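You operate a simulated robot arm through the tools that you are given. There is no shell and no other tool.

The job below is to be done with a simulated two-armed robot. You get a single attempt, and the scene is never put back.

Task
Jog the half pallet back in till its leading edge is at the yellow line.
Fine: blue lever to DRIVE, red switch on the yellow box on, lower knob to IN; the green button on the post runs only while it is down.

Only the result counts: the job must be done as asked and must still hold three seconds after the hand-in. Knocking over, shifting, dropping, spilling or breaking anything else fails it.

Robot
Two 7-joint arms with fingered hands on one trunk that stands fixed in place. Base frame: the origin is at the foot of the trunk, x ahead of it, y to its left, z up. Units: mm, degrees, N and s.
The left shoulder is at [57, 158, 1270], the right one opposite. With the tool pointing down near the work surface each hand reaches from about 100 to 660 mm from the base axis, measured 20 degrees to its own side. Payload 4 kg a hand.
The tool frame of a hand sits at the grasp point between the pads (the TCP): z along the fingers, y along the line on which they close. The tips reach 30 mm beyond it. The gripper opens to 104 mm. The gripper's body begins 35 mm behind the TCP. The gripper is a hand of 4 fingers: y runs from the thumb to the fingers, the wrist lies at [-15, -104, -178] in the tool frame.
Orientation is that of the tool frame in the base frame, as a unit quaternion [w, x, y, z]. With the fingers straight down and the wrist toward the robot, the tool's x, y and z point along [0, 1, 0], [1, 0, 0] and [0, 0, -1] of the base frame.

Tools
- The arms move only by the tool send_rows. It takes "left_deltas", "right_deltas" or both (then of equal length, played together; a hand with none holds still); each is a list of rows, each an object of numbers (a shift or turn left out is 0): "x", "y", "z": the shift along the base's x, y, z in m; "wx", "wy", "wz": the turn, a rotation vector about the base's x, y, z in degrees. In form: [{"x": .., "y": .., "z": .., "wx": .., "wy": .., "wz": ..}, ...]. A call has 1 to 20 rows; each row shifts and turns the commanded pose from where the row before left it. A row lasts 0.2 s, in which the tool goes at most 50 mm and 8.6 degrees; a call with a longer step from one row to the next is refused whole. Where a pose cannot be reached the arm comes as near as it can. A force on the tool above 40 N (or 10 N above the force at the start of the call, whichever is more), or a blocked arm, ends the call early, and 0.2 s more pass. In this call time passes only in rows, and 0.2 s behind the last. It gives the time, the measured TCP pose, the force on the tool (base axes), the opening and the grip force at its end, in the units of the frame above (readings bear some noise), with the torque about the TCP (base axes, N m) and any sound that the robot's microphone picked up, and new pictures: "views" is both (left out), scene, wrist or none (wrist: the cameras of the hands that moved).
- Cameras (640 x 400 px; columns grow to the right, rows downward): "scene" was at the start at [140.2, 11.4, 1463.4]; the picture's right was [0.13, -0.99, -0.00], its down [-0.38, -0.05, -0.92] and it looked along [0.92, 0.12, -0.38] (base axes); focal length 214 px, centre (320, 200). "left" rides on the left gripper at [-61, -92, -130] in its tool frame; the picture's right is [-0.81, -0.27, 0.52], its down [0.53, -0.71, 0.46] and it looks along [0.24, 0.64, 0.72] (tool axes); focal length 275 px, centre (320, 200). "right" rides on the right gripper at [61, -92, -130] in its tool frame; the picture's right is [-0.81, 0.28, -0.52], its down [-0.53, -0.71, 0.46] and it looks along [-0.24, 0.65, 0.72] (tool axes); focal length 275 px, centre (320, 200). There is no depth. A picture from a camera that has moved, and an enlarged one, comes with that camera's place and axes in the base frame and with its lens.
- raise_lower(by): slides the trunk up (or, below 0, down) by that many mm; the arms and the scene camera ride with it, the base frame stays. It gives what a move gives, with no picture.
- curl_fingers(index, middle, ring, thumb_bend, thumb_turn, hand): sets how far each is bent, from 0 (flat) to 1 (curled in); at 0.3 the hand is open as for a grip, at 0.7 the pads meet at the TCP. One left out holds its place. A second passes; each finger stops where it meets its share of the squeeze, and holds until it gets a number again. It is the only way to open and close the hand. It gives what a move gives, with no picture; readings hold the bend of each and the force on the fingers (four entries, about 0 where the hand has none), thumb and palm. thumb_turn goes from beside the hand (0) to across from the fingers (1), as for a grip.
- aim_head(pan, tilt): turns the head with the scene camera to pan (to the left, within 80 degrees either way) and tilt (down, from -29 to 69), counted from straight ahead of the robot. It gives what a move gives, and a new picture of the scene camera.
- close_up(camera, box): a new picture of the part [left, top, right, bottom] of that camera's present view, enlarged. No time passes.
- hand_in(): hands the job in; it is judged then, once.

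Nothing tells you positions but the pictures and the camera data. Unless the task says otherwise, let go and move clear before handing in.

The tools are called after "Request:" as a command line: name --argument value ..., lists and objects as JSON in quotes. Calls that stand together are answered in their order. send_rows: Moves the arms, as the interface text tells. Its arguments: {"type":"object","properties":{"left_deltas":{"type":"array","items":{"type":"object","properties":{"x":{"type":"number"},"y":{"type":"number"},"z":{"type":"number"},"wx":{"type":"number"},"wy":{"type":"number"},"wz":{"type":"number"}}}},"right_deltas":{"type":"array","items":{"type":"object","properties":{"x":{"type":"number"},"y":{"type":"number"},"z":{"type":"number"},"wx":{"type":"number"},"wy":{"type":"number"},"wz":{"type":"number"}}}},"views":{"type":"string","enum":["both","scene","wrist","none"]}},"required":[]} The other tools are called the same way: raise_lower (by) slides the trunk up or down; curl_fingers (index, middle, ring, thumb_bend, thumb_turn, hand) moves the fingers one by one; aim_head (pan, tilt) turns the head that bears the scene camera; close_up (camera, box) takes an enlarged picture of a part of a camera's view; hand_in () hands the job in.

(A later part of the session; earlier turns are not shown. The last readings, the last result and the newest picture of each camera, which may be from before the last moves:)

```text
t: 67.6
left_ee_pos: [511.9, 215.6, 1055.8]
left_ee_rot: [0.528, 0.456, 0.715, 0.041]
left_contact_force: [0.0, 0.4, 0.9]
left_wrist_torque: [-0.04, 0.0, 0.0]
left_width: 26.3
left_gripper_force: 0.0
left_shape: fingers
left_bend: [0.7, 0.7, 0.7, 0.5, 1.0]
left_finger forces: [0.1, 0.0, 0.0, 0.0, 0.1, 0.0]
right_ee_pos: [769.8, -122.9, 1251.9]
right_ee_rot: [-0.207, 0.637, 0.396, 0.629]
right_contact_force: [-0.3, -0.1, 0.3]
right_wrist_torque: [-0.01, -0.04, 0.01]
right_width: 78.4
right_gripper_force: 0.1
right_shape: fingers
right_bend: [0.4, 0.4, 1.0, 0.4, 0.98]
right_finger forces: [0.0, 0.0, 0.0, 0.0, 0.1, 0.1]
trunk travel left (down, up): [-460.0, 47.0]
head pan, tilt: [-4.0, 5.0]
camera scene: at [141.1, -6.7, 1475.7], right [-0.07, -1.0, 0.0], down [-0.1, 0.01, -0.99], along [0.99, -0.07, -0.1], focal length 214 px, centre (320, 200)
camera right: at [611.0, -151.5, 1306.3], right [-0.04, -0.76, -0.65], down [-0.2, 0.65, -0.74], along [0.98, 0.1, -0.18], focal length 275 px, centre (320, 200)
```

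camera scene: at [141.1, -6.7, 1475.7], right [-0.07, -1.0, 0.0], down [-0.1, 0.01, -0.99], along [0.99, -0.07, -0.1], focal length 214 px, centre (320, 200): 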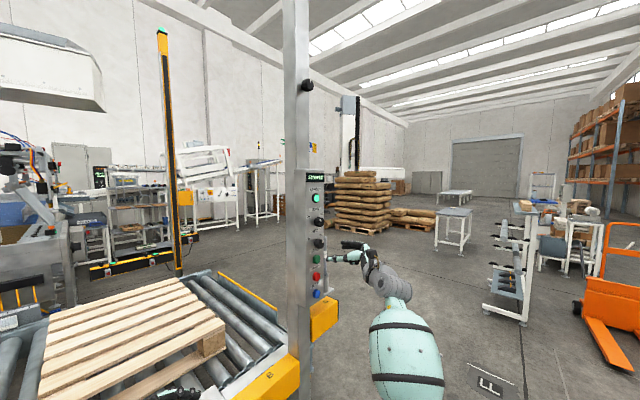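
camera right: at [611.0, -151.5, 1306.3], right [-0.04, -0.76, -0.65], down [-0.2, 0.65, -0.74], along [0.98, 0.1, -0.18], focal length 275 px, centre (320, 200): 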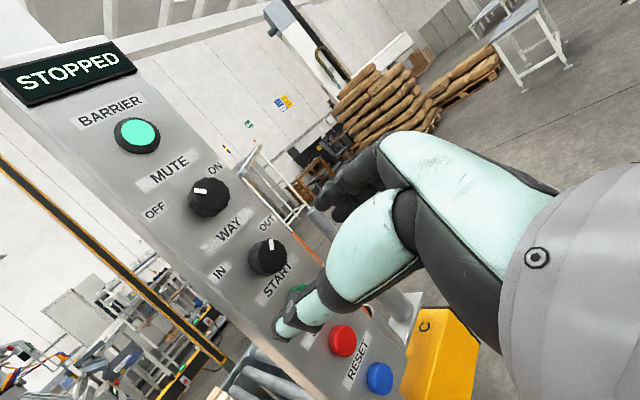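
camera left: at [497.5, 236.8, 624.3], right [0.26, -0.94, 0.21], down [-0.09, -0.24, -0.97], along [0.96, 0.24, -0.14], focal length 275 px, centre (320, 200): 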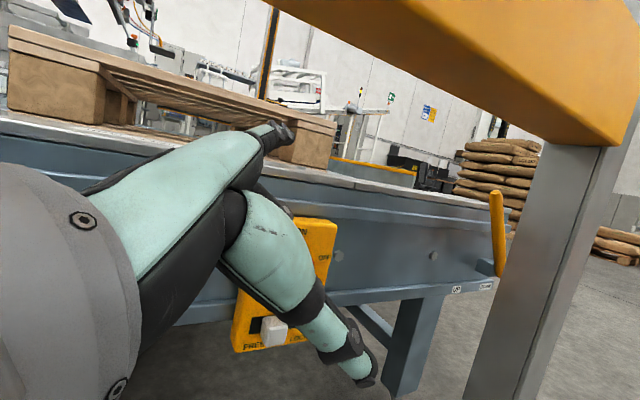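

The hand is now aligned with the knob axis. I'll shift right to centre on the WAY knob and advance partway.

Request:
send_rows --right_deltas '[{"x": 0.0156, "y": -0.014, "z": -0.003}, {"x": 0.0195, "y": 0.0217, "z": -0.001}, {"x": 0.0195, "y": 0.0217, "z": -0.001}]' --views "both"

Request:
close_up --camera "right" --box '[160, 140, 400, 340]'

Request:
close_up --camera "scene" --box '[290, 200, 370, 300]'

```text
t: 68.4
left_ee_pos: [512.2, 214.6, 1056.0]
left_ee_rot: [0.529, 0.456, 0.715, 0.04]
left_contact_force: [-0.1, -1.5, -0.2]
left_wrist_torque: [0.0, -0.01, 0.03]
left_width: 26.5
left_gripper_force: 0.0
left_shape: fingers
left_bend: [0.7, 0.7, 0.7, 0.5, 1.0]
left_finger forces: [0.1, 0.0, 0.0, 0.0, 0.1, 0.0]
right_ee_pos: [828.7, -91.8, 1249.3]
right_ee_rot: [-0.204, 0.637, 0.397, 0.629]
right_contact_force: [-0.3, 0.4, -1.3]
right_wrist_torque: [0.01, 0.02, 0.0]
right_width: 78.4
right_gripper_force: 0.1
right_shape: fingers
right_bend: [0.4, 0.4, 1.0, 0.4, 0.98]
right_finger forces: [0.0, 0.0, 0.1, 0.0, 0.0, 0.0]
trunk travel left (down, up): [-460.0, 47.0]
head pan, tilt: [-4.0, 5.0]
camera scene: at [140.2, -6.3, 1475.8], right [-0.07, -1.0, 0.0], down [-0.1, 0.01, -0.99], along [0.99, -0.07, -0.1], focal length 214 px, centre (320, 200)
camera right: at [668.6, -122.1, 1303.4], right [-0.04, -0.76, -0.65], down [-0.2, 0.64, -0.74], along [0.98, 0.1, -0.17], focal length 275 px, centre (320, 200)
```

scene: 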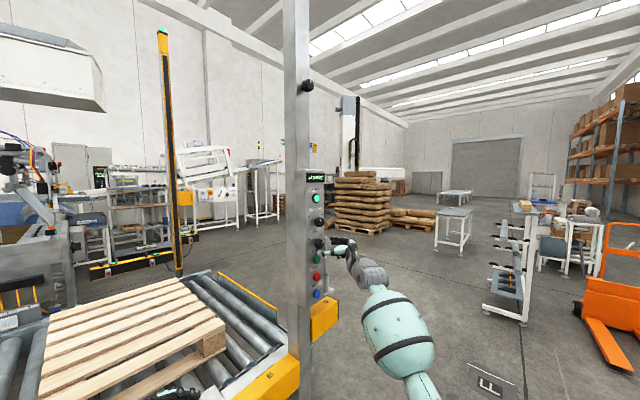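
right: 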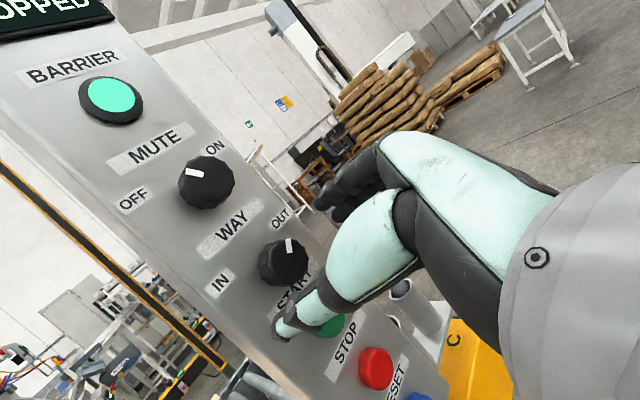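

```text
2.00 times, centred on (280, 240) of right
camera zoom: at [668.6, -122.1, 1303.4], right [-0.04, -0.76, -0.65], down [-0.2, 0.64, -0.74], along [0.98, 0.1, -0.17], focal length 551 px, centre (400, 120)
```

zoom: 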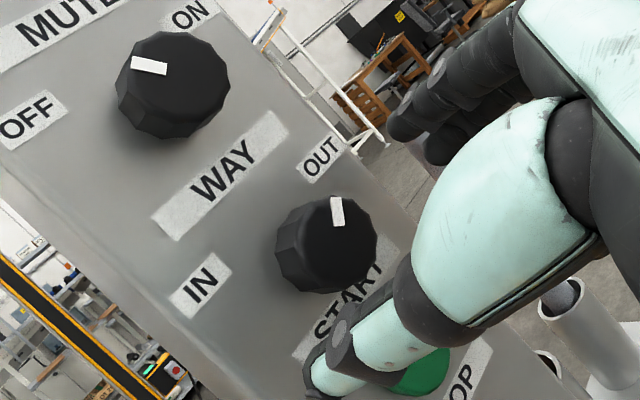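

```text
4.00 times, centred on (330, 250) of scene
camera zoom: at [140.2, -6.3, 1475.8], right [-0.07, -1.0, 0.0], down [-0.1, 0.01, -0.99], along [0.99, -0.07, -0.1], focal length 858 px, centre (280, 0)
```

zoom: 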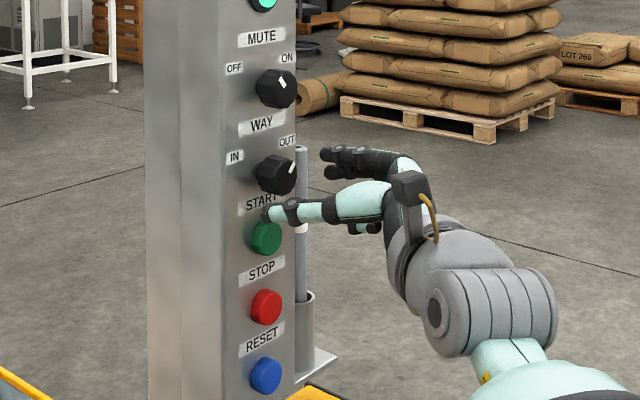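

Thumb and fingers straddle the knob correctly. I'll advance the last 36 mm along the knob's axis.

Request:
send_rows --right_deltas '[{"x": 0.0121, "y": 0.0134}, {"x": 0.0121, "y": 0.0134}]' --views "both"

Request:
close_up --camera "right" --box '[160, 140, 400, 340]'

Request:
close_up --camera "scene" --box '[290, 210, 350, 280]'

```text
t: 69.0
left_ee_pos: [511.2, 215.0, 1055.5]
left_ee_rot: [0.528, 0.455, 0.716, 0.041]
left_contact_force: [-0.1, 0.4, -0.1]
left_wrist_torque: [0.0, 0.0, -0.01]
left_width: 26.5
left_gripper_force: 0.0
left_shape: fingers
left_bend: [0.7, 0.7, 0.7, 0.5, 1.0]
left_finger forces: [0.0, 0.0, 0.1, 0.0, 0.1, 0.0]
right_ee_pos: [853.7, -65.8, 1248.7]
right_ee_rot: [-0.205, 0.638, 0.395, 0.629]
right_contact_force: [0.6, -1.8, 0.5]
right_wrist_torque: [0.01, 0.02, -0.02]
right_width: 81.4
right_gripper_force: 1.3
right_shape: fingers
right_bend: [0.38, 0.4, 1.0, 0.4, 0.98]
right_finger forces: [1.8, 0.0, 0.0, 0.0, 0.3, 0.0]
trunk travel left (down, up): [-460.0, 47.0]
head pan, tilt: [-4.0, 5.0]
camera scene: at [140.4, -7.3, 1475.7], right [-0.07, -1.0, 0.0], down [-0.1, 0.01, -0.99], along [0.99, -0.07, -0.1], focal length 214 px, centre (320, 200)
camera right: at [693.9, -95.8, 1304.3], right [-0.04, -0.76, -0.65], down [-0.2, 0.65, -0.74], along [0.98, 0.1, -0.17], focal length 275 px, centre (320, 200)
```

scene: 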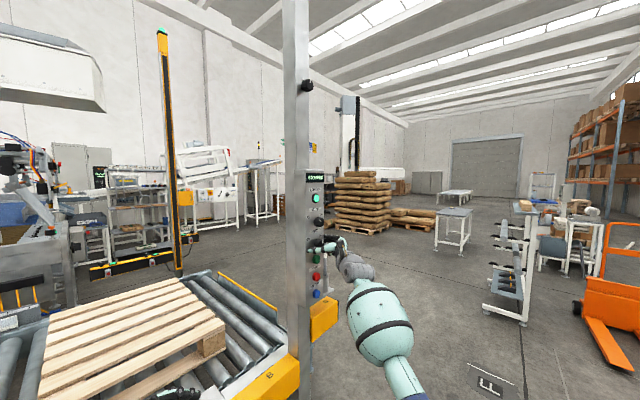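
right: 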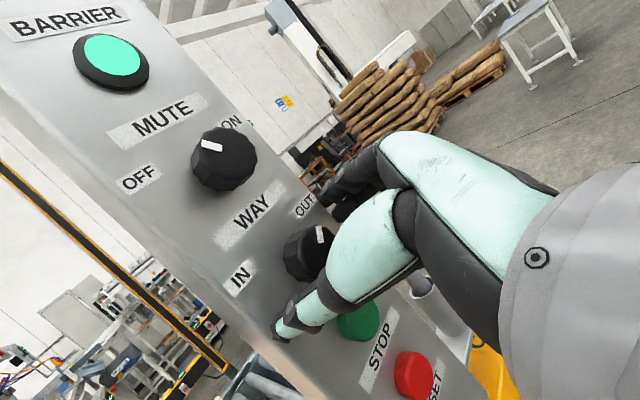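

```text
2.00 times, centred on (280, 240) of right
camera zoom: at [693.9, -95.8, 1304.3], right [-0.04, -0.76, -0.65], down [-0.2, 0.65, -0.74], along [0.98, 0.1, -0.17], focal length 551 px, centre (400, 120)
```

zoom: 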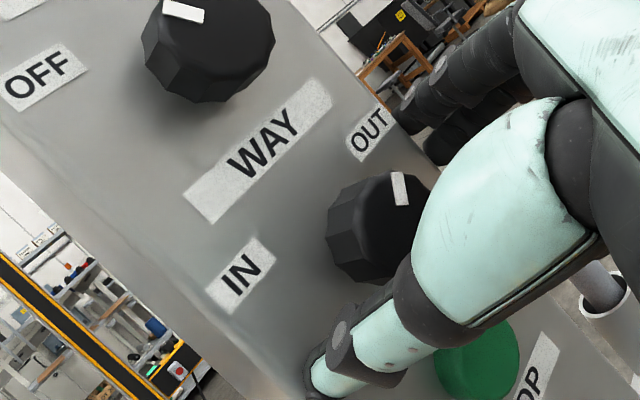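

```text
5.71 times, centred on (320, 245) of scene
camera zoom: at [140.4, -7.3, 1475.7], right [-0.07, -1.0, 0.0], down [-0.1, 0.01, -0.99], along [0.99, -0.07, -0.1], focal length 1226 px, centre (320, -57)
```

zoom: 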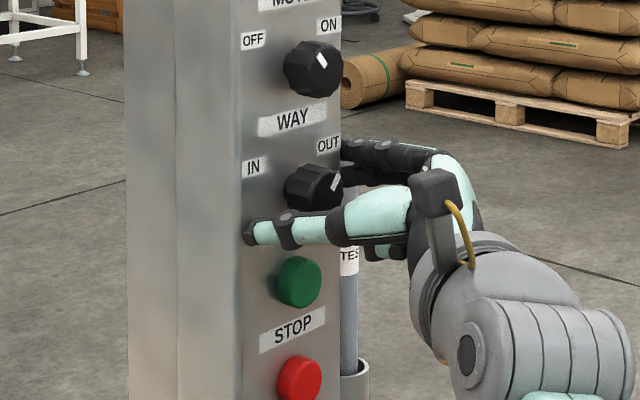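

Request:
curl_fingers --hand "right" --index 0.7 --middle 0.7 --thumb_bend 0.7

Request:
close_up --camera "right" --box '[160, 140, 400, 340]'

Request:
close_up --camera "scene" --box '[290, 210, 350, 280]'

```text
t: 70.0
left_ee_pos: [511.0, 211.8, 1056.0]
left_ee_rot: [0.528, 0.456, 0.715, 0.041]
left_contact_force: [-0.5, -0.2, -0.7]
left_wrist_torque: [0.03, 0.01, 0.0]
left_width: 26.4
left_gripper_force: 0.0
left_shape: fingers
left_bend: [0.7, 0.7, 0.7, 0.5, 1.0]
left_finger forces: [0.0, 0.1, 0.0, 0.0, 0.0, 0.0]
right_ee_pos: [855.0, -70.0, 1248.8]
right_ee_rot: [-0.206, 0.637, 0.394, 0.63]
right_contact_force: [5.3, -14.9, 2.9]
right_wrist_torque: [-0.13, -0.04, 0.1]
right_width: 62.1
right_gripper_force: 25.0
right_shape: fingers
right_bend: [0.42, 0.49, 1.0, 0.56, 0.97]
right_finger forces: [14.6, 11.9, 0.0, 0.0, 23.2, 0.0]
trunk travel left (down, up): [-460.0, 47.0]
head pan, tilt: [-4.0, 5.0]
```

```text
2.00 times, centred on (280, 240) of right
camera zoom: at [694.4, -99.6, 1303.9], right [-0.04, -0.76, -0.65], down [-0.2, 0.65, -0.74], along [0.98, 0.1, -0.17], focal length 551 px, centre (400, 120)
```

zoom: 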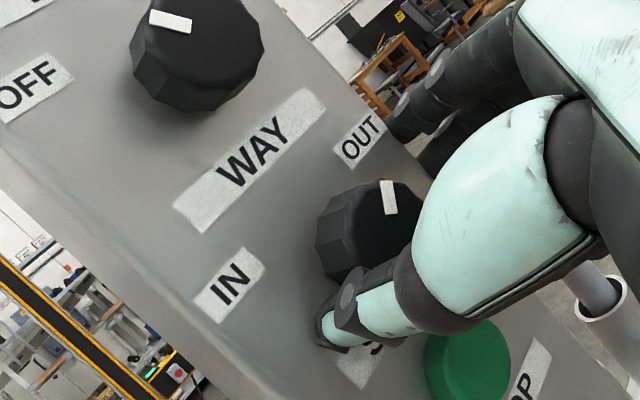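

```text
5.71 times, centred on (320, 245) of scene
camera zoom: at [141.1, -10.7, 1475.7], right [-0.07, -1.0, 0.0], down [-0.1, 0.01, -0.99], along [0.99, -0.07, -0.1], focal length 1226 px, centre (320, -57)
```

zoom: 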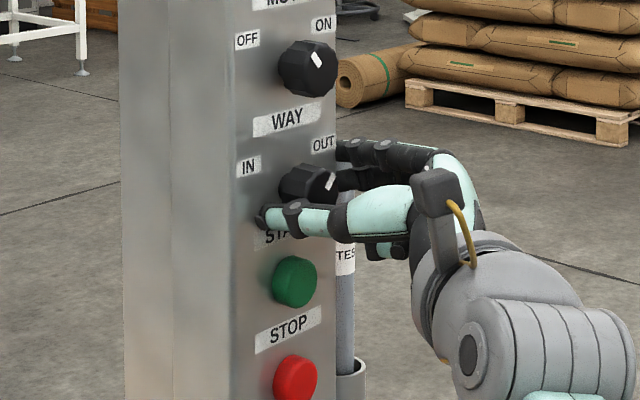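

The fingers caught the panel's right edge instead of the knob because they reached too deep and too wide. I'll open, back off along the axis, set a narrower opening and roll the hand to give turning range.

Request:
curl_fingers --hand "right" --index 0.4 --middle 0.4 --thumb_bend 0.4

Request:
send_rows --right_deltas '[{"x": -0.0134, "y": -0.0149}, {"x": -0.0134, "y": -0.0149}, {"wx": 5.0, "wy": 5.57}, {"wx": 5.0, "wy": 5.57}, {"wx": 5.0, "wy": 5.57}, {"wx": 5.0, "wy": 5.57}]' --views "none"

Request:
curl_fingers --hand "right" --index 0.5 --middle 0.5 --thumb_bend 0.48

Request:
close_up --camera "right" --box '[160, 140, 400, 340]'

Request:
close_up --camera "scene" --box '[290, 210, 350, 280]'

```text
t: 71.0
left_ee_pos: [511.4, 214.5, 1056.3]
left_ee_rot: [0.529, 0.456, 0.715, 0.04]
left_contact_force: [0.6, 0.3, 0.0]
left_wrist_torque: [0.01, 0.01, 0.0]
left_width: 26.6
left_gripper_force: 0.0
left_shape: fingers
left_bend: [0.7, 0.7, 0.7, 0.5, 1.0]
left_finger forces: [0.0, 0.1, 0.1, 0.0, 0.0, 0.0]
right_ee_pos: [852.3, -65.1, 1250.1]
right_ee_rot: [-0.205, 0.638, 0.395, 0.629]
right_contact_force: [1.0, -1.8, 0.4]
right_wrist_torque: [0.01, 0.01, -0.07]
right_width: 82.3
right_gripper_force: 1.0
right_shape: fingers
right_bend: [0.37, 0.4, 1.0, 0.4, 0.97]
right_finger forces: [2.2, 0.0, 0.0, 0.1, 0.3, 0.0]
trunk travel left (down, up): [-460.0, 47.0]
head pan, tilt: [-4.0, 5.0]
```

```text
t: 72.4
left_ee_pos: [511.9, 214.9, 1054.8]
left_ee_rot: [0.529, 0.456, 0.715, 0.041]
left_contact_force: [-0.5, 0.1, 0.4]
left_wrist_torque: [0.02, 0.02, -0.01]
left_width: 26.7
left_gripper_force: 0.1
left_shape: fingers
left_bend: [0.7, 0.7, 0.7, 0.5, 1.0]
left_finger forces: [0.0, 0.0, 0.1, 0.1, 0.0, 0.0]
right_ee_pos: [823.7, -97.5, 1249.7]
right_ee_rot: [-0.385, 0.701, 0.233, 0.553]
right_contact_force: [-0.2, 0.5, -0.2]
right_wrist_torque: [0.0, 0.04, -0.04]
right_width: 78.5
right_gripper_force: 0.0
right_shape: fingers
right_bend: [0.4, 0.4, 1.0, 0.4, 0.97]
right_finger forces: [0.0, 0.1, 0.0, 0.0, 0.0, 0.1]
trunk travel left (down, up): [-460.0, 47.0]
head pan, tilt: [-4.0, 5.0]
```

```text
t: 73.4
left_ee_pos: [511.3, 215.1, 1055.8]
left_ee_rot: [0.528, 0.456, 0.715, 0.041]
left_contact_force: [0.1, 0.4, 0.0]
left_wrist_torque: [-0.02, 0.03, -0.03]
left_width: 26.5
left_gripper_force: 0.0
left_shape: fingers
left_bend: [0.7, 0.7, 0.7, 0.5, 1.0]
left_finger forces: [0.0, 0.0, 0.0, 0.0, 0.0, 0.1]
right_ee_pos: [823.7, -96.5, 1248.1]
right_ee_rot: [-0.385, 0.701, 0.234, 0.553]
right_contact_force: [-0.1, -0.4, -0.3]
right_wrist_torque: [0.0, 0.01, -0.02]
right_width: 55.2
right_gripper_force: 0.0
right_shape: fingers
right_bend: [0.5, 0.5, 1.0, 0.48, 0.97]
right_finger forces: [0.0, 0.1, 0.0, 0.0, 0.0, 0.1]
trunk travel left (down, up): [-460.0, 47.0]
head pan, tilt: [-4.0, 5.0]
```

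```text
2.00 times, centred on (280, 240) of right
camera zoom: at [694.0, -152.8, 1345.8], right [-0.32, -0.5, -0.8], down [-0.42, 0.84, -0.35], along [0.85, 0.22, -0.48], focal length 551 px, centre (400, 120)
```

zoom: 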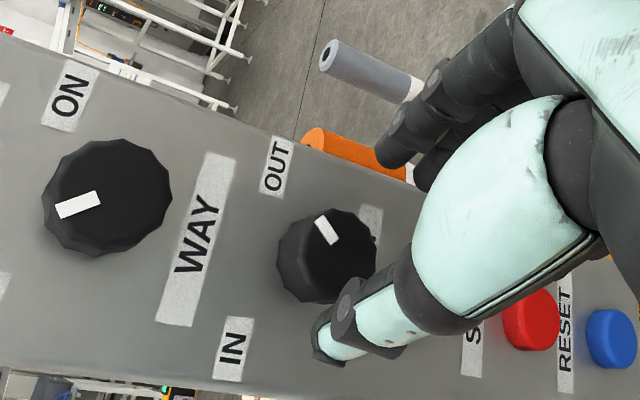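

```text
5.71 times, centred on (320, 245) of scene
camera zoom: at [140.1, -7.0, 1475.8], right [-0.07, -1.0, 0.0], down [-0.1, 0.01, -0.99], along [0.99, -0.07, -0.1], focal length 1226 px, centre (320, -57)
```

zoom: 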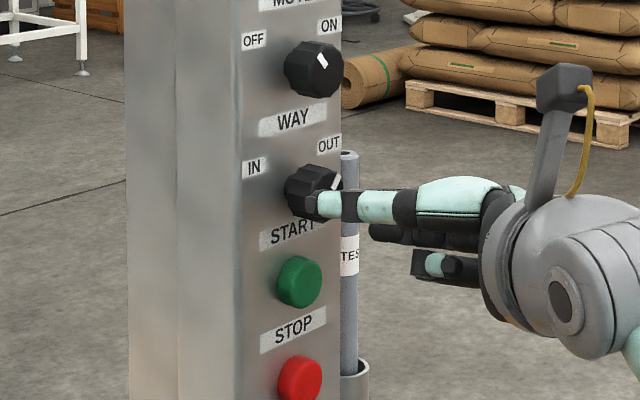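

Request:
send_rows --right_deltas '[{"x": 0.0127, "y": 0.0127}, {"x": 0.0127, "y": 0.0127}]' --views "wrist"

Request:
close_up --camera "right" --box '[160, 140, 400, 340]'

Request:
close_up --camera "scene" --box '[290, 210, 350, 280]'

```text
t: 74.0
left_ee_pos: [507.8, 211.6, 1057.7]
left_ee_rot: [0.529, 0.456, 0.715, 0.043]
left_contact_force: [-0.5, -1.1, -0.1]
left_wrist_torque: [-0.01, -0.01, 0.02]
left_width: 26.7
left_gripper_force: 0.2
left_shape: fingers
left_bend: [0.7, 0.7, 0.7, 0.5, 1.0]
left_finger forces: [0.0, 0.1, 0.0, 0.0, 0.0, 0.0]
right_ee_pos: [847.3, -78.0, 1249.3]
right_ee_rot: [-0.384, 0.7, 0.233, 0.555]
right_contact_force: [-12.6, -12.4, -3.1]
right_wrist_torque: [-0.07, 0.21, -0.52]
right_width: 53.8
right_gripper_force: 8.4
right_shape: fingers
right_bend: [0.51, 0.5, 1.0, 0.48, 0.98]
right_finger forces: [16.8, 0.1, 0.0, 0.0, 0.0, 0.0]
trunk travel left (down, up): [-460.0, 47.0]
head pan, tilt: [-4.0, 5.0]
camera right: at [716.9, -133.1, 1346.9], right [-0.33, -0.5, -0.81], down [-0.41, 0.84, -0.35], along [0.85, 0.22, -0.48], focal length 275 px, centre (320, 200)
```

right: 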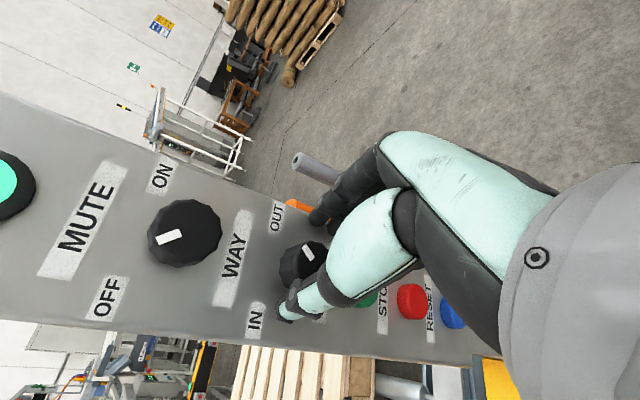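

```text
2.00 times, centred on (280, 240) of right
camera zoom: at [716.9, -133.1, 1346.9], right [-0.33, -0.5, -0.81], down [-0.41, 0.84, -0.35], along [0.85, 0.22, -0.48], focal length 551 px, centre (400, 120)
```

zoom: 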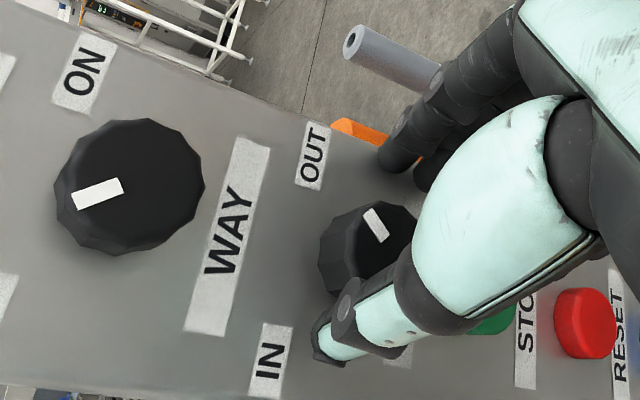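

```text
5.71 times, centred on (320, 245) of scene
camera zoom: at [135.0, -11.6, 1476.2], right [-0.07, -1.0, 0.0], down [-0.1, 0.01, -1.0], along [0.99, -0.07, -0.1], focal length 1226 px, centre (320, -57)
```

zoom: 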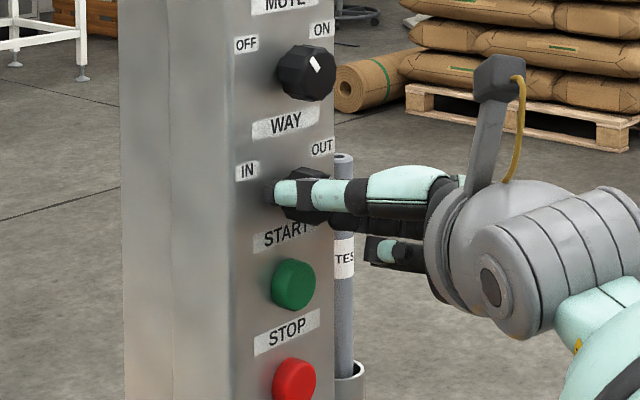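

The index fingertip is touching the panel face, so the depth is right. I'll ease back a few millimetres and close the pinch on the knob.

Request:
send_rows --right_deltas '[{"x": -0.0045, "y": -0.005}]' --views "none"

Request:
curl_fingers --hand "right" --index 0.75 --middle 0.75 --thumb_bend 0.75

Request:
close_up --camera "right" --box '[160, 140, 400, 340]'

Request:
close_up --camera "scene" --box '[290, 210, 350, 280]'

```text
t: 74.4
left_ee_pos: [512.4, 214.2, 1056.5]
left_ee_rot: [0.529, 0.456, 0.715, 0.04]
left_contact_force: [0.2, -0.5, 0.4]
left_wrist_torque: [0.02, -0.02, -0.01]
left_width: 26.5
left_gripper_force: 0.1
left_shape: fingers
left_bend: [0.7, 0.7, 0.7, 0.5, 1.0]
left_finger forces: [0.0, 0.0, 0.1, 0.0, 0.0, 0.0]
right_ee_pos: [845.7, -76.7, 1248.9]
right_ee_rot: [-0.385, 0.699, 0.235, 0.554]
right_contact_force: [-4.3, -3.1, -0.8]
right_wrist_torque: [-0.02, 0.09, -0.2]
right_width: 55.5
right_gripper_force: 2.9
right_shape: fingers
right_bend: [0.5, 0.5, 1.0, 0.48, 0.98]
right_finger forces: [5.7, 0.1, 0.0, 0.1, 0.0, 0.1]
trunk travel left (down, up): [-460.0, 47.0]
head pan, tilt: [-4.0, 5.0]
```

```text
t: 75.4
left_ee_pos: [511.2, 216.8, 1056.0]
left_ee_rot: [0.529, 0.454, 0.716, 0.041]
left_contact_force: [-0.1, -0.1, 0.1]
left_wrist_torque: [0.0, 0.0, -0.03]
left_width: 26.5
left_gripper_force: 0.0
left_shape: fingers
left_bend: [0.7, 0.7, 0.7, 0.5, 1.0]
left_finger forces: [0.2, 0.0, 0.1, 0.1, 0.0, 0.0]
right_ee_pos: [845.0, -73.1, 1249.7]
right_ee_rot: [-0.385, 0.701, 0.235, 0.553]
right_contact_force: [-1.9, 7.3, -2.3]
right_wrist_torque: [0.03, -0.07, 0.35]
right_width: 25.6
right_gripper_force: 18.0
right_shape: fingers
right_bend: [0.72, 0.73, 1.0, 0.59, 0.97]
right_finger forces: [8.7, 7.9, 0.0, 0.0, 19.1, 0.0]
trunk travel left (down, up): [-460.0, 47.0]
head pan, tilt: [-4.0, 5.0]
```

```text
2.00 times, centred on (280, 240) of right
camera zoom: at [715.6, -129.6, 1346.5], right [-0.32, -0.5, -0.8], down [-0.42, 0.84, -0.35], along [0.85, 0.22, -0.48], focal length 551 px, centre (400, 120)
```

zoom: 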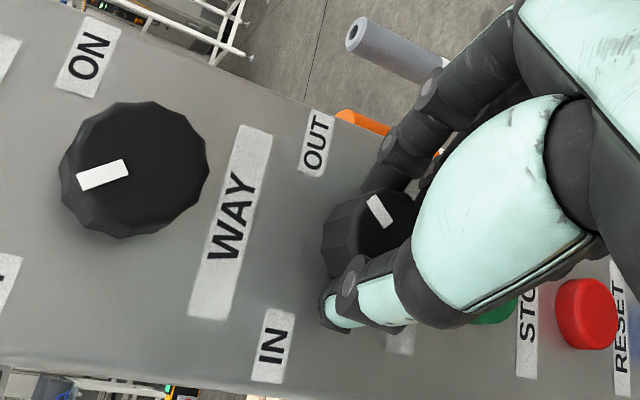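

```text
5.71 times, centred on (320, 245) of scene
camera zoom: at [139.8, -5.2, 1475.8], right [-0.07, -1.0, 0.0], down [-0.1, 0.0, -0.99], along [0.99, -0.07, -0.1], focal length 1226 px, centre (320, -57)
```

zoom: 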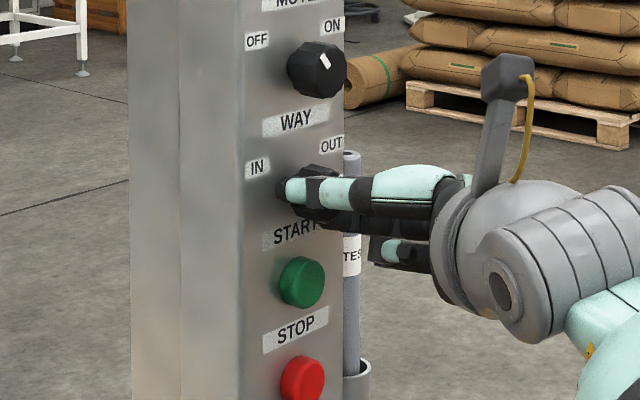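

The knob is gripped between thumb and fingers. Now I'll twist counterclockwise toward IN in steps.

Request:
send_rows --right_deltas '[{"wx": -5.0, "wy": -5.57}, {"wx": -5.0, "wy": -5.57}, {"wx": -5.0, "wy": -5.57}, {"wx": -5.0, "wy": -5.57}]' --views "wrist"

Request:
close_up --camera "right" --box '[160, 140, 400, 340]'

Request:
close_up --camera "scene" --box '[290, 210, 350, 280]'

```text
t: 76.4
left_ee_pos: [510.9, 215.2, 1056.1]
left_ee_rot: [0.528, 0.455, 0.716, 0.04]
left_contact_force: [-0.3, -0.4, -0.6]
left_wrist_torque: [0.02, -0.01, -0.05]
left_width: 26.5
left_gripper_force: 0.0
left_shape: fingers
left_bend: [0.7, 0.7, 0.7, 0.5, 1.0]
left_finger forces: [0.0, 0.1, 0.2, 0.0, 0.0, 0.0]
right_ee_pos: [845.2, -70.9, 1252.5]
right_ee_rot: [-0.206, 0.638, 0.395, 0.628]
right_contact_force: [-5.1, -8.2, -5.4]
right_wrist_torque: [-0.11, 0.07, 0.17]
right_width: 25.4
right_gripper_force: 20.1
right_shape: fingers
right_bend: [0.73, 0.73, 1.0, 0.61, 0.95]
right_finger forces: [10.9, 10.4, 0.0, 0.1, 17.9, 0.0]
right hand out of reach, approached as far as the arm can: row 3
trunk travel left (down, up): [-460.0, 47.0]
head pan, tilt: [-4.0, 5.0]
camera right: at [686.1, -101.0, 1306.8], right [-0.04, -0.76, -0.65], down [-0.2, 0.65, -0.74], along [0.98, 0.1, -0.17], focal length 275 px, centre (320, 200)
```

right: 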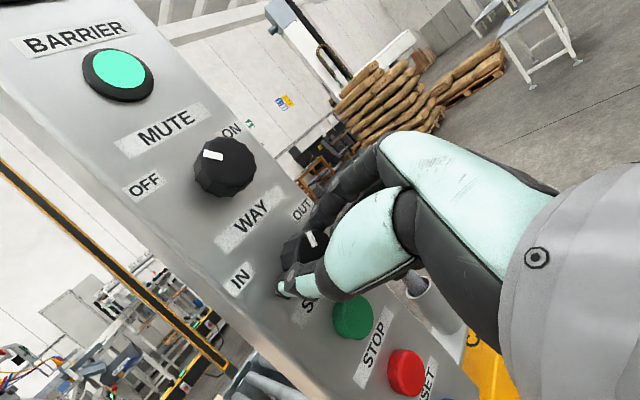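

```text
2.00 times, centred on (280, 240) of right
camera zoom: at [686.1, -101.0, 1306.8], right [-0.04, -0.76, -0.65], down [-0.2, 0.65, -0.74], along [0.98, 0.1, -0.17], focal length 551 px, centre (400, 120)
```

zoom: 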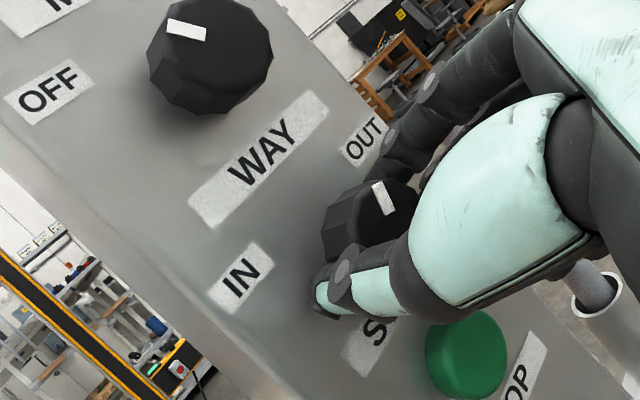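

```text
5.71 times, centred on (320, 245) of scene
camera zoom: at [141.3, -6.1, 1475.7], right [-0.07, -1.0, 0.0], down [-0.1, 0.01, -0.99], along [0.99, -0.07, -0.1], focal length 1226 px, centre (320, -57)
```

zoom: 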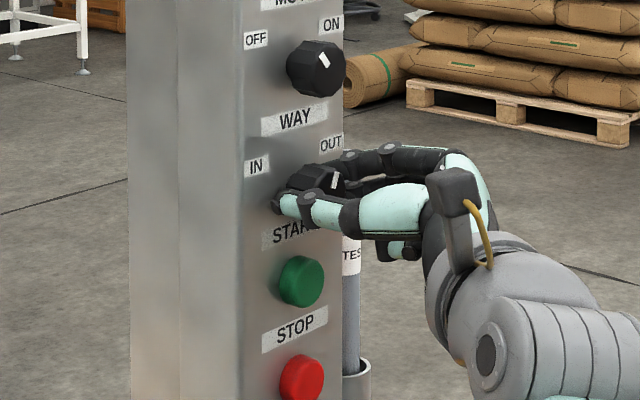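

The knob is turning with the hand. I'll continue the twist.

Request:
send_rows --right_deltas '[{"wx": -5.0, "wy": -5.57}, {"wx": -5.0, "wy": -5.57}, {"wx": -5.0, "wy": -5.57}]' --views "wrist"

Request:
close_up --camera "right" --box '[160, 140, 400, 340]'

Request:
close_up --camera "scene" --box '[290, 210, 350, 280]'

```text
t: 77.2
left_ee_pos: [512.6, 215.2, 1056.1]
left_ee_rot: [0.528, 0.456, 0.715, 0.041]
left_contact_force: [0.5, -0.3, 0.2]
left_wrist_torque: [-0.03, 0.01, 0.03]
left_width: 26.4
left_gripper_force: 0.0
left_shape: fingers
left_bend: [0.7, 0.7, 0.7, 0.5, 1.0]
left_finger forces: [0.0, 0.0, 0.1, 0.0, 0.1, 0.0]
right_ee_pos: [846.3, -72.9, 1254.3]
right_ee_rot: [-0.059, 0.559, 0.501, 0.658]
right_contact_force: [-1.4, 5.9, 0.2]
right_wrist_torque: [-0.03, 0.03, 0.29]
right_width: 25.3
right_gripper_force: 18.1
right_shape: fingers
right_bend: [0.73, 0.73, 1.0, 0.61, 0.94]
right_finger forces: [10.2, 7.7, 0.0, 0.0, 18.3, 0.0]
trunk travel left (down, up): [-460.0, 47.0]
head pan, tilt: [-4.0, 5.0]
camera right: at [677.1, -93.5, 1266.5], right [0.12, -0.9, -0.42], down [0.05, 0.42, -0.9], along [0.99, 0.09, 0.1], focal length 275 px, centre (320, 200)
```

right: 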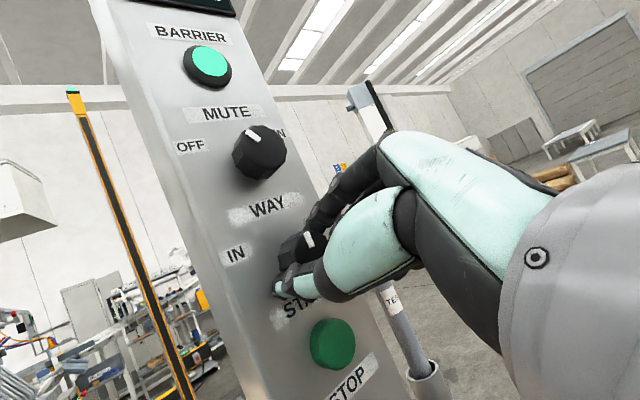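

```text
2.00 times, centred on (280, 240) of right
camera zoom: at [677.1, -93.5, 1266.5], right [0.12, -0.9, -0.42], down [0.05, 0.42, -0.9], along [0.99, 0.09, 0.1], focal length 551 px, centre (400, 120)
```

zoom: 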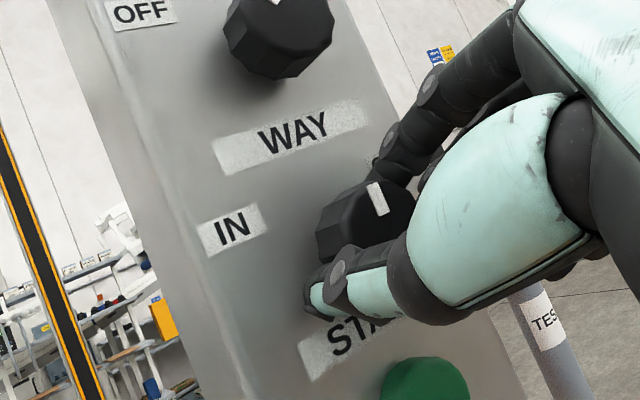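

```text
5.71 times, centred on (320, 245) of scene
camera zoom: at [140.7, -6.1, 1475.8], right [-0.07, -1.0, 0.0], down [-0.1, 0.01, -0.99], along [0.99, -0.07, -0.1], focal length 1226 px, centre (320, -57)
```

zoom: 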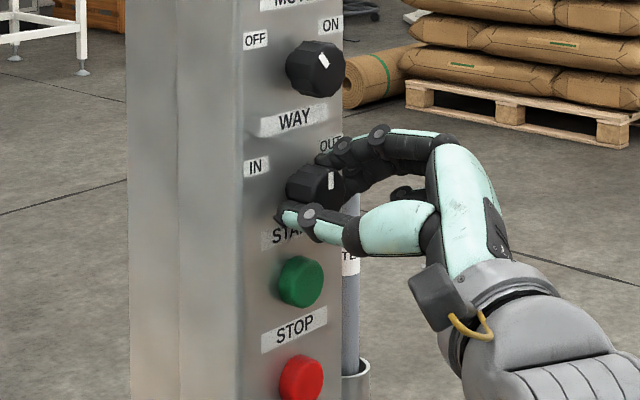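

It's about halfway, with the mark pointing straight up. I'll continue.

Request:
send_rows --right_deltas '[{"wx": -5.0, "wy": -5.57}, {"wx": -5.0, "wy": -5.57}, {"wx": -5.0, "wy": -5.57}]' --views "wrist"

Request:
close_up --camera "right" --box '[160, 140, 400, 340]'

Request:
close_up --camera "scene" --box '[290, 210, 350, 280]'

```text
t: 78.0
left_ee_pos: [509.6, 215.0, 1056.4]
left_ee_rot: [0.529, 0.455, 0.715, 0.04]
left_contact_force: [-0.1, -0.1, 0.1]
left_wrist_torque: [0.02, -0.01, -0.02]
left_width: 26.6
left_gripper_force: 0.1
left_shape: fingers
left_bend: [0.7, 0.7, 0.7, 0.5, 1.0]
left_finger forces: [0.0, 0.0, 0.0, 0.0, 0.1, 0.0]
right_ee_pos: [847.2, -73.4, 1256.2]
right_ee_rot: [0.088, 0.46, 0.586, 0.661]
right_contact_force: [-6.7, 2.8, 0.4]
right_wrist_torque: [-0.07, 0.1, 0.33]
right_width: 25.6
right_gripper_force: 16.6
right_shape: fingers
right_bend: [0.73, 0.74, 1.0, 0.61, 0.93]
right_finger forces: [10.7, 3.7, 0.0, 0.0, 18.1, 0.0]
trunk travel left (down, up): [-460.0, 47.0]
head pan, tilt: [-4.0, 5.0]
camera right: at [680.8, -97.0, 1224.5], right [0.2, -0.97, -0.12], down [0.32, 0.18, -0.93], along [0.92, 0.15, 0.35], focal length 275 px, centre (320, 200)
```

right: 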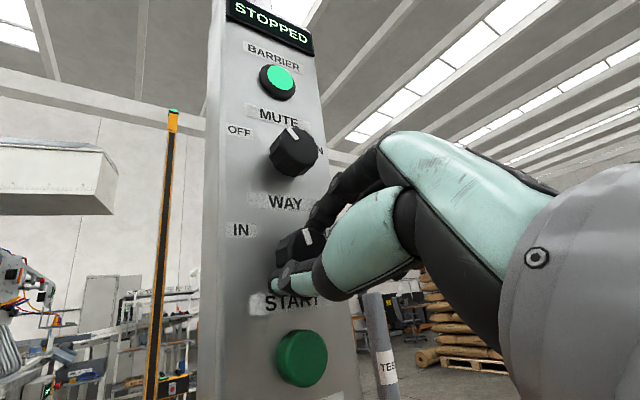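

```text
2.00 times, centred on (280, 240) of right
camera zoom: at [680.8, -97.0, 1224.5], right [0.2, -0.97, -0.12], down [0.32, 0.18, -0.93], along [0.92, 0.15, 0.35], focal length 551 px, centre (400, 120)
```

zoom: 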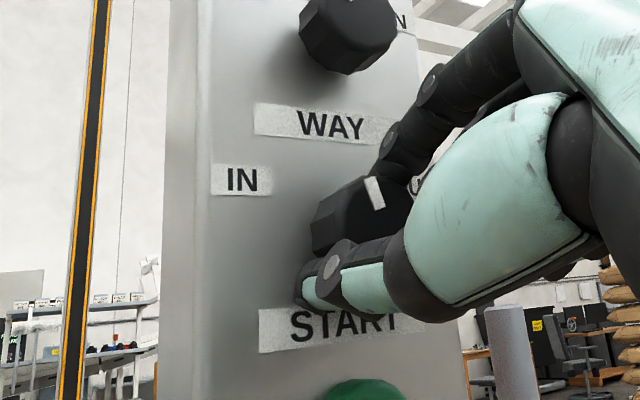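

```text
5.71 times, centred on (320, 245) of scene
camera zoom: at [137.9, -6.3, 1476.0], right [-0.07, -1.0, 0.0], down [-0.1, 0.01, -1.0], along [0.99, -0.07, -0.1], focal length 1226 px, centre (320, -57)
```

zoom: 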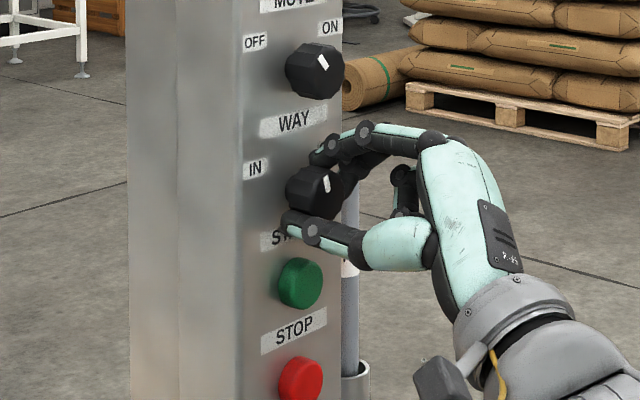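

Request:
send_rows --right_deltas '[{"wx": -5.0, "wy": -5.57}, {"wx": -5.0, "wy": -5.57}, {"wx": -5.0, "wy": -5.57}]' --views "wrist"

Request:
close_up --camera "right" --box '[160, 100, 400, 300]'

Request:
close_up --camera "scene" --box '[290, 210, 350, 280]'

```text
t: 78.8
left_ee_pos: [512.9, 213.7, 1053.6]
left_ee_rot: [0.528, 0.456, 0.716, 0.041]
left_contact_force: [-0.8, 0.2, -0.4]
left_wrist_torque: [-0.04, -0.01, 0.01]
left_width: 26.6
left_gripper_force: 0.0
left_shape: fingers
left_bend: [0.7, 0.7, 0.7, 0.5, 1.0]
left_finger forces: [0.0, 0.1, 0.1, 0.0, 0.0, 0.1]
right_ee_pos: [845.4, -72.4, 1258.4]
right_ee_rot: [0.229, 0.344, 0.649, 0.639]
right_contact_force: [1.7, 5.8, 1.5]
right_wrist_torque: [0.05, -0.01, 0.06]
right_width: 25.8
right_gripper_force: 17.9
right_shape: fingers
right_bend: [0.73, 0.74, 1.0, 0.62, 0.93]
right_finger forces: [13.0, 6.5, 0.0, 0.1, 16.0, 0.0]
right hand out of reach, approached as far as the arm can: row 3
trunk travel left (down, up): [-460.0, 47.0]
head pan, tilt: [-4.0, 5.0]
camera right: at [695.0, -110.6, 1187.3], right [0.2, -0.96, 0.2], down [0.58, -0.05, -0.82], along [0.79, 0.27, 0.54], focal length 275 px, centre (320, 200)
```

right: 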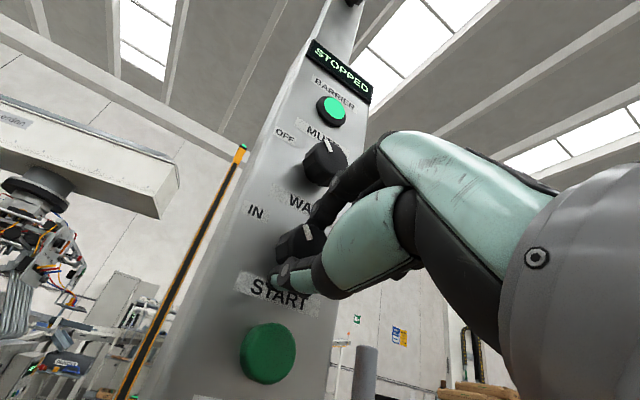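

```text
2.00 times, centred on (280, 200) of right
camera zoom: at [695.0, -110.6, 1187.3], right [0.2, -0.96, 0.2], down [0.58, -0.05, -0.82], along [0.79, 0.27, 0.54], focal length 551 px, centre (400, 200)
```

zoom: 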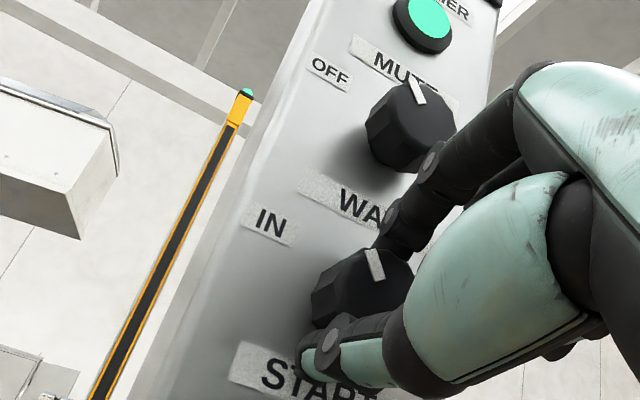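

```text
5.71 times, centred on (320, 245) of scene
camera zoom: at [142.7, -7.5, 1475.5], right [-0.07, -1.0, 0.0], down [-0.1, 0.01, -0.99], along [0.99, -0.07, -0.1], focal length 1226 px, centre (320, -57)
```

zoom: 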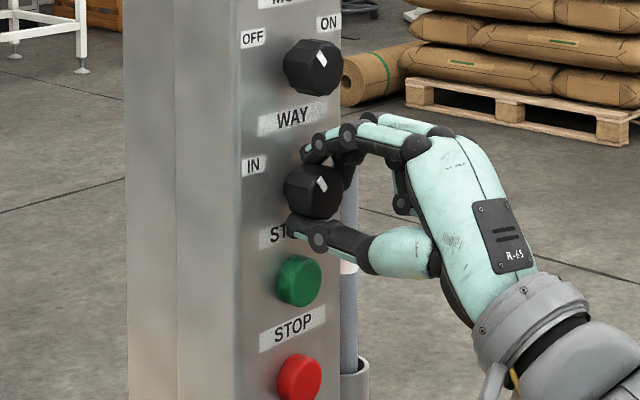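

The WAY mark is now parallel to the MUTE knob's left position. I'll give it one small extra nudge, then release and back off to check.

Request:
send_rows --right_deltas '[{"wx": -4.5, "wy": -5.0}, {"wx": -3.0, "wy": -3.3}]' --views "none"

Request:
close_up --camera "scene" --box '[290, 210, 350, 280]'

Request:
curl_fingers --hand "right" --index 0.5 --middle 0.5 --thumb_bend 0.46

Request:
send_rows --right_deltas '[{"x": -0.0134, "y": -0.0149}, {"x": -0.0201, "y": -0.0223}, {"x": -0.0201, "y": -0.0223}]' --views "both"

Request:
close_up --camera "scene" --box '[290, 170, 350, 280]'

```text
t: 79.4
left_ee_pos: [515.2, 216.4, 1053.2]
left_ee_rot: [0.527, 0.455, 0.716, 0.04]
left_contact_force: [0.1, -0.1, -0.3]
left_wrist_torque: [0.02, 0.02, -0.04]
left_width: 26.5
left_gripper_force: 0.0
left_shape: fingers
left_bend: [0.7, 0.7, 0.7, 0.5, 1.0]
left_finger forces: [0.1, 0.0, 0.0, 0.1, 0.1, 0.0]
right_ee_pos: [842.9, -73.0, 1259.0]
right_ee_rot: [0.297, 0.286, 0.671, 0.616]
right_contact_force: [14.8, -0.8, -3.4]
right_wrist_torque: [0.08, 0.1, -0.24]
right_width: 25.3
right_gripper_force: 21.8
right_shape: fingers
right_bend: [0.73, 0.74, 1.0, 0.62, 0.92]
right_finger forces: [11.0, 15.3, 0.1, 0.1, 17.1, 0.0]
right hand out of reach, approached as far as the arm can: row 1
trunk travel left (down, up): [-460.0, 47.0]
head pan, tilt: [-4.0, 5.0]
```

```text
5.71 times, centred on (320, 245) of scene
camera zoom: at [145.5, -5.3, 1475.2], right [-0.07, -1.0, 0.0], down [-0.1, 0.0, -0.99], along [0.99, -0.07, -0.1], focal length 1226 px, centre (320, -57)
```

zoom: 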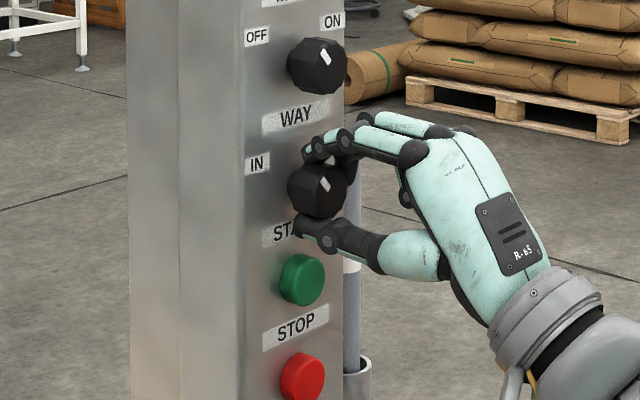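

```text
t: 80.4
left_ee_pos: [510.9, 214.9, 1055.3]
left_ee_rot: [0.529, 0.456, 0.715, 0.04]
left_contact_force: [0.1, 0.4, -0.4]
left_wrist_torque: [0.0, -0.02, -0.02]
left_width: 26.6
left_gripper_force: 0.1
left_shape: fingers
left_bend: [0.7, 0.7, 0.7, 0.5, 1.0]
left_finger forces: [0.0, 0.0, 0.1, 0.0, 0.0, 0.0]
right_ee_pos: [837.1, -71.5, 1263.2]
right_ee_rot: [0.297, 0.282, 0.671, 0.619]
right_contact_force: [0.1, 0.6, 0.5]
right_wrist_torque: [0.01, -0.02, 0.03]
right_width: 57.1
right_gripper_force: 0.1
right_shape: fingers
right_bend: [0.5, 0.5, 1.0, 0.46, 0.97]
right_finger forces: [0.1, 0.0, 0.0, 0.0, 0.1, 0.0]
trunk travel left (down, up): [-460.0, 47.0]
head pan, tilt: [-4.0, 5.0]
```

```text
t: 80.9
left_ee_pos: [495.0, 212.9, 1063.3]
left_ee_rot: [0.533, 0.456, 0.711, 0.045]
left_contact_force: [0.2, 0.0, -0.4]
left_wrist_torque: [0.01, 0.02, 0.03]
left_width: 26.3
left_gripper_force: 0.1
left_shape: fingers
left_bend: [0.7, 0.7, 0.7, 0.5, 1.0]
left_finger forces: [0.0, 0.1, 0.1, 0.0, 0.1, 0.1]
right_ee_pos: [796.7, -101.3, 1273.8]
right_ee_rot: [0.304, 0.28, 0.668, 0.619]
right_contact_force: [0.2, 0.3, -0.5]
right_wrist_torque: [0.01, 0.01, 0.0]
right_width: 57.2
right_gripper_force: 0.0
right_shape: fingers
right_bend: [0.5, 0.5, 1.0, 0.46, 0.98]
right_finger forces: [0.0, 0.1, 0.0, 0.1, 0.0, 0.0]
trunk travel left (down, up): [-460.0, 47.0]
head pan, tilt: [-4.0, 5.0]
stopped in row 2 (right hand): the arm was blocked; the commanded pose is now the measured one
camera scene: at [137.0, -10.6, 1476.1], right [-0.07, -1.0, 0.0], down [-0.1, 0.01, -1.0], along [0.99, -0.07, -0.1], focal length 214 px, centre (320, 200)
camera right: at [658.8, -149.1, 1185.0], right [0.14, -0.93, 0.35], down [0.7, -0.16, -0.7], along [0.7, 0.34, 0.62], focal length 275 px, centre (320, 200)
```

scene: 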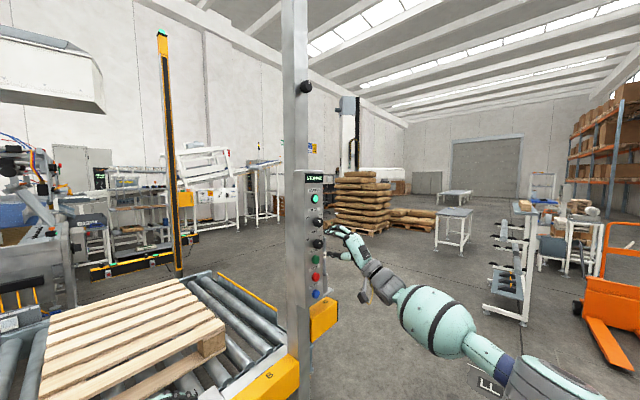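
right: 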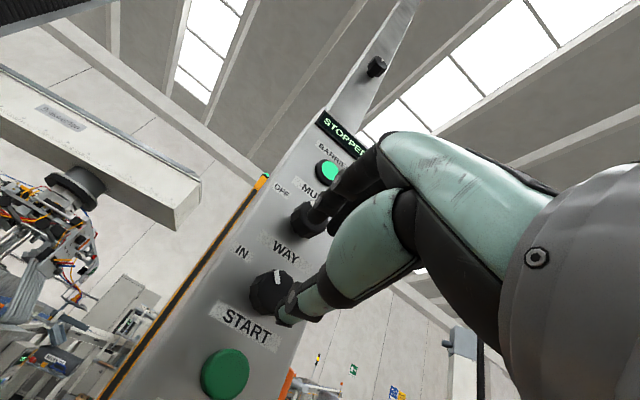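

```text
3.64 times, centred on (320, 225) of scene
camera zoom: at [137.0, -10.6, 1476.1], right [-0.07, -1.0, 0.0], down [-0.1, 0.01, -1.0], along [0.99, -0.07, -0.1], focal length 780 px, centre (320, 109)
```

zoom: 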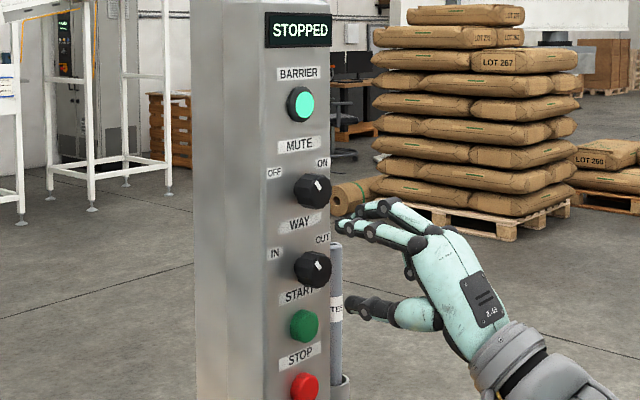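

The knob's mark now leans left to IN, matching the MUTE knob's orientation, and the hand is clear. Before pressing START, I'll look left to see the pallet and the yellow line clearly.

Request:
aim_head --pan 50 --tilt 32

Request:
close_up --camera "scene" --box '[160, 100, 400, 300]'

```text
t: 82.1
left_ee_pos: [498.2, 215.0, 1062.6]
left_ee_rot: [0.534, 0.455, 0.712, 0.043]
left_contact_force: [0.5, -0.1, -1.4]
left_wrist_torque: [-0.01, 0.01, -0.02]
left_width: 26.4
left_gripper_force: 0.1
left_shape: fingers
left_bend: [0.7, 0.7, 0.7, 0.5, 1.0]
left_finger forces: [0.0, 0.0, 0.0, 0.0, 0.1, 0.0]
right_ee_pos: [799.6, -96.8, 1270.9]
right_ee_rot: [0.304, 0.279, 0.67, 0.617]
right_contact_force: [-0.5, -0.6, -1.1]
right_wrist_torque: [0.02, 0.0, 0.02]
right_width: 57.3
right_gripper_force: 0.0
right_shape: fingers
right_bend: [0.5, 0.5, 1.0, 0.46, 0.98]
right_finger forces: [0.0, 0.0, 0.1, 0.1, 0.1, 0.1]
trunk travel left (down, up): [-460.0, 47.0]
head pan, tilt: [50.0, 32.0]
camera scene: at [104.9, 68.5, 1432.7], right [0.77, -0.64, -0.01], down [-0.35, -0.41, -0.84], along [0.54, 0.65, -0.54], focal length 214 px, centre (320, 200)
```

scene: 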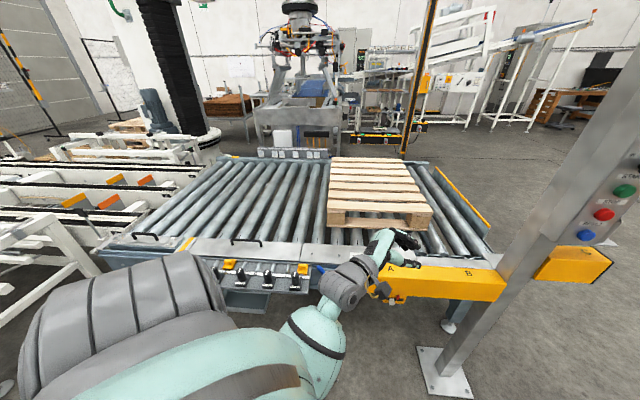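

```text
2.00 times, centred on (280, 200) of scene
camera zoom: at [104.9, 68.5, 1432.7], right [0.77, -0.64, -0.01], down [-0.35, -0.41, -0.84], along [0.54, 0.65, -0.54], focal length 429 px, centre (400, 200)
```

zoom: 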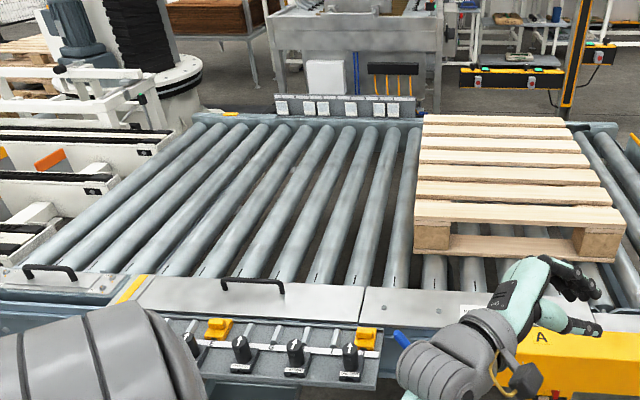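

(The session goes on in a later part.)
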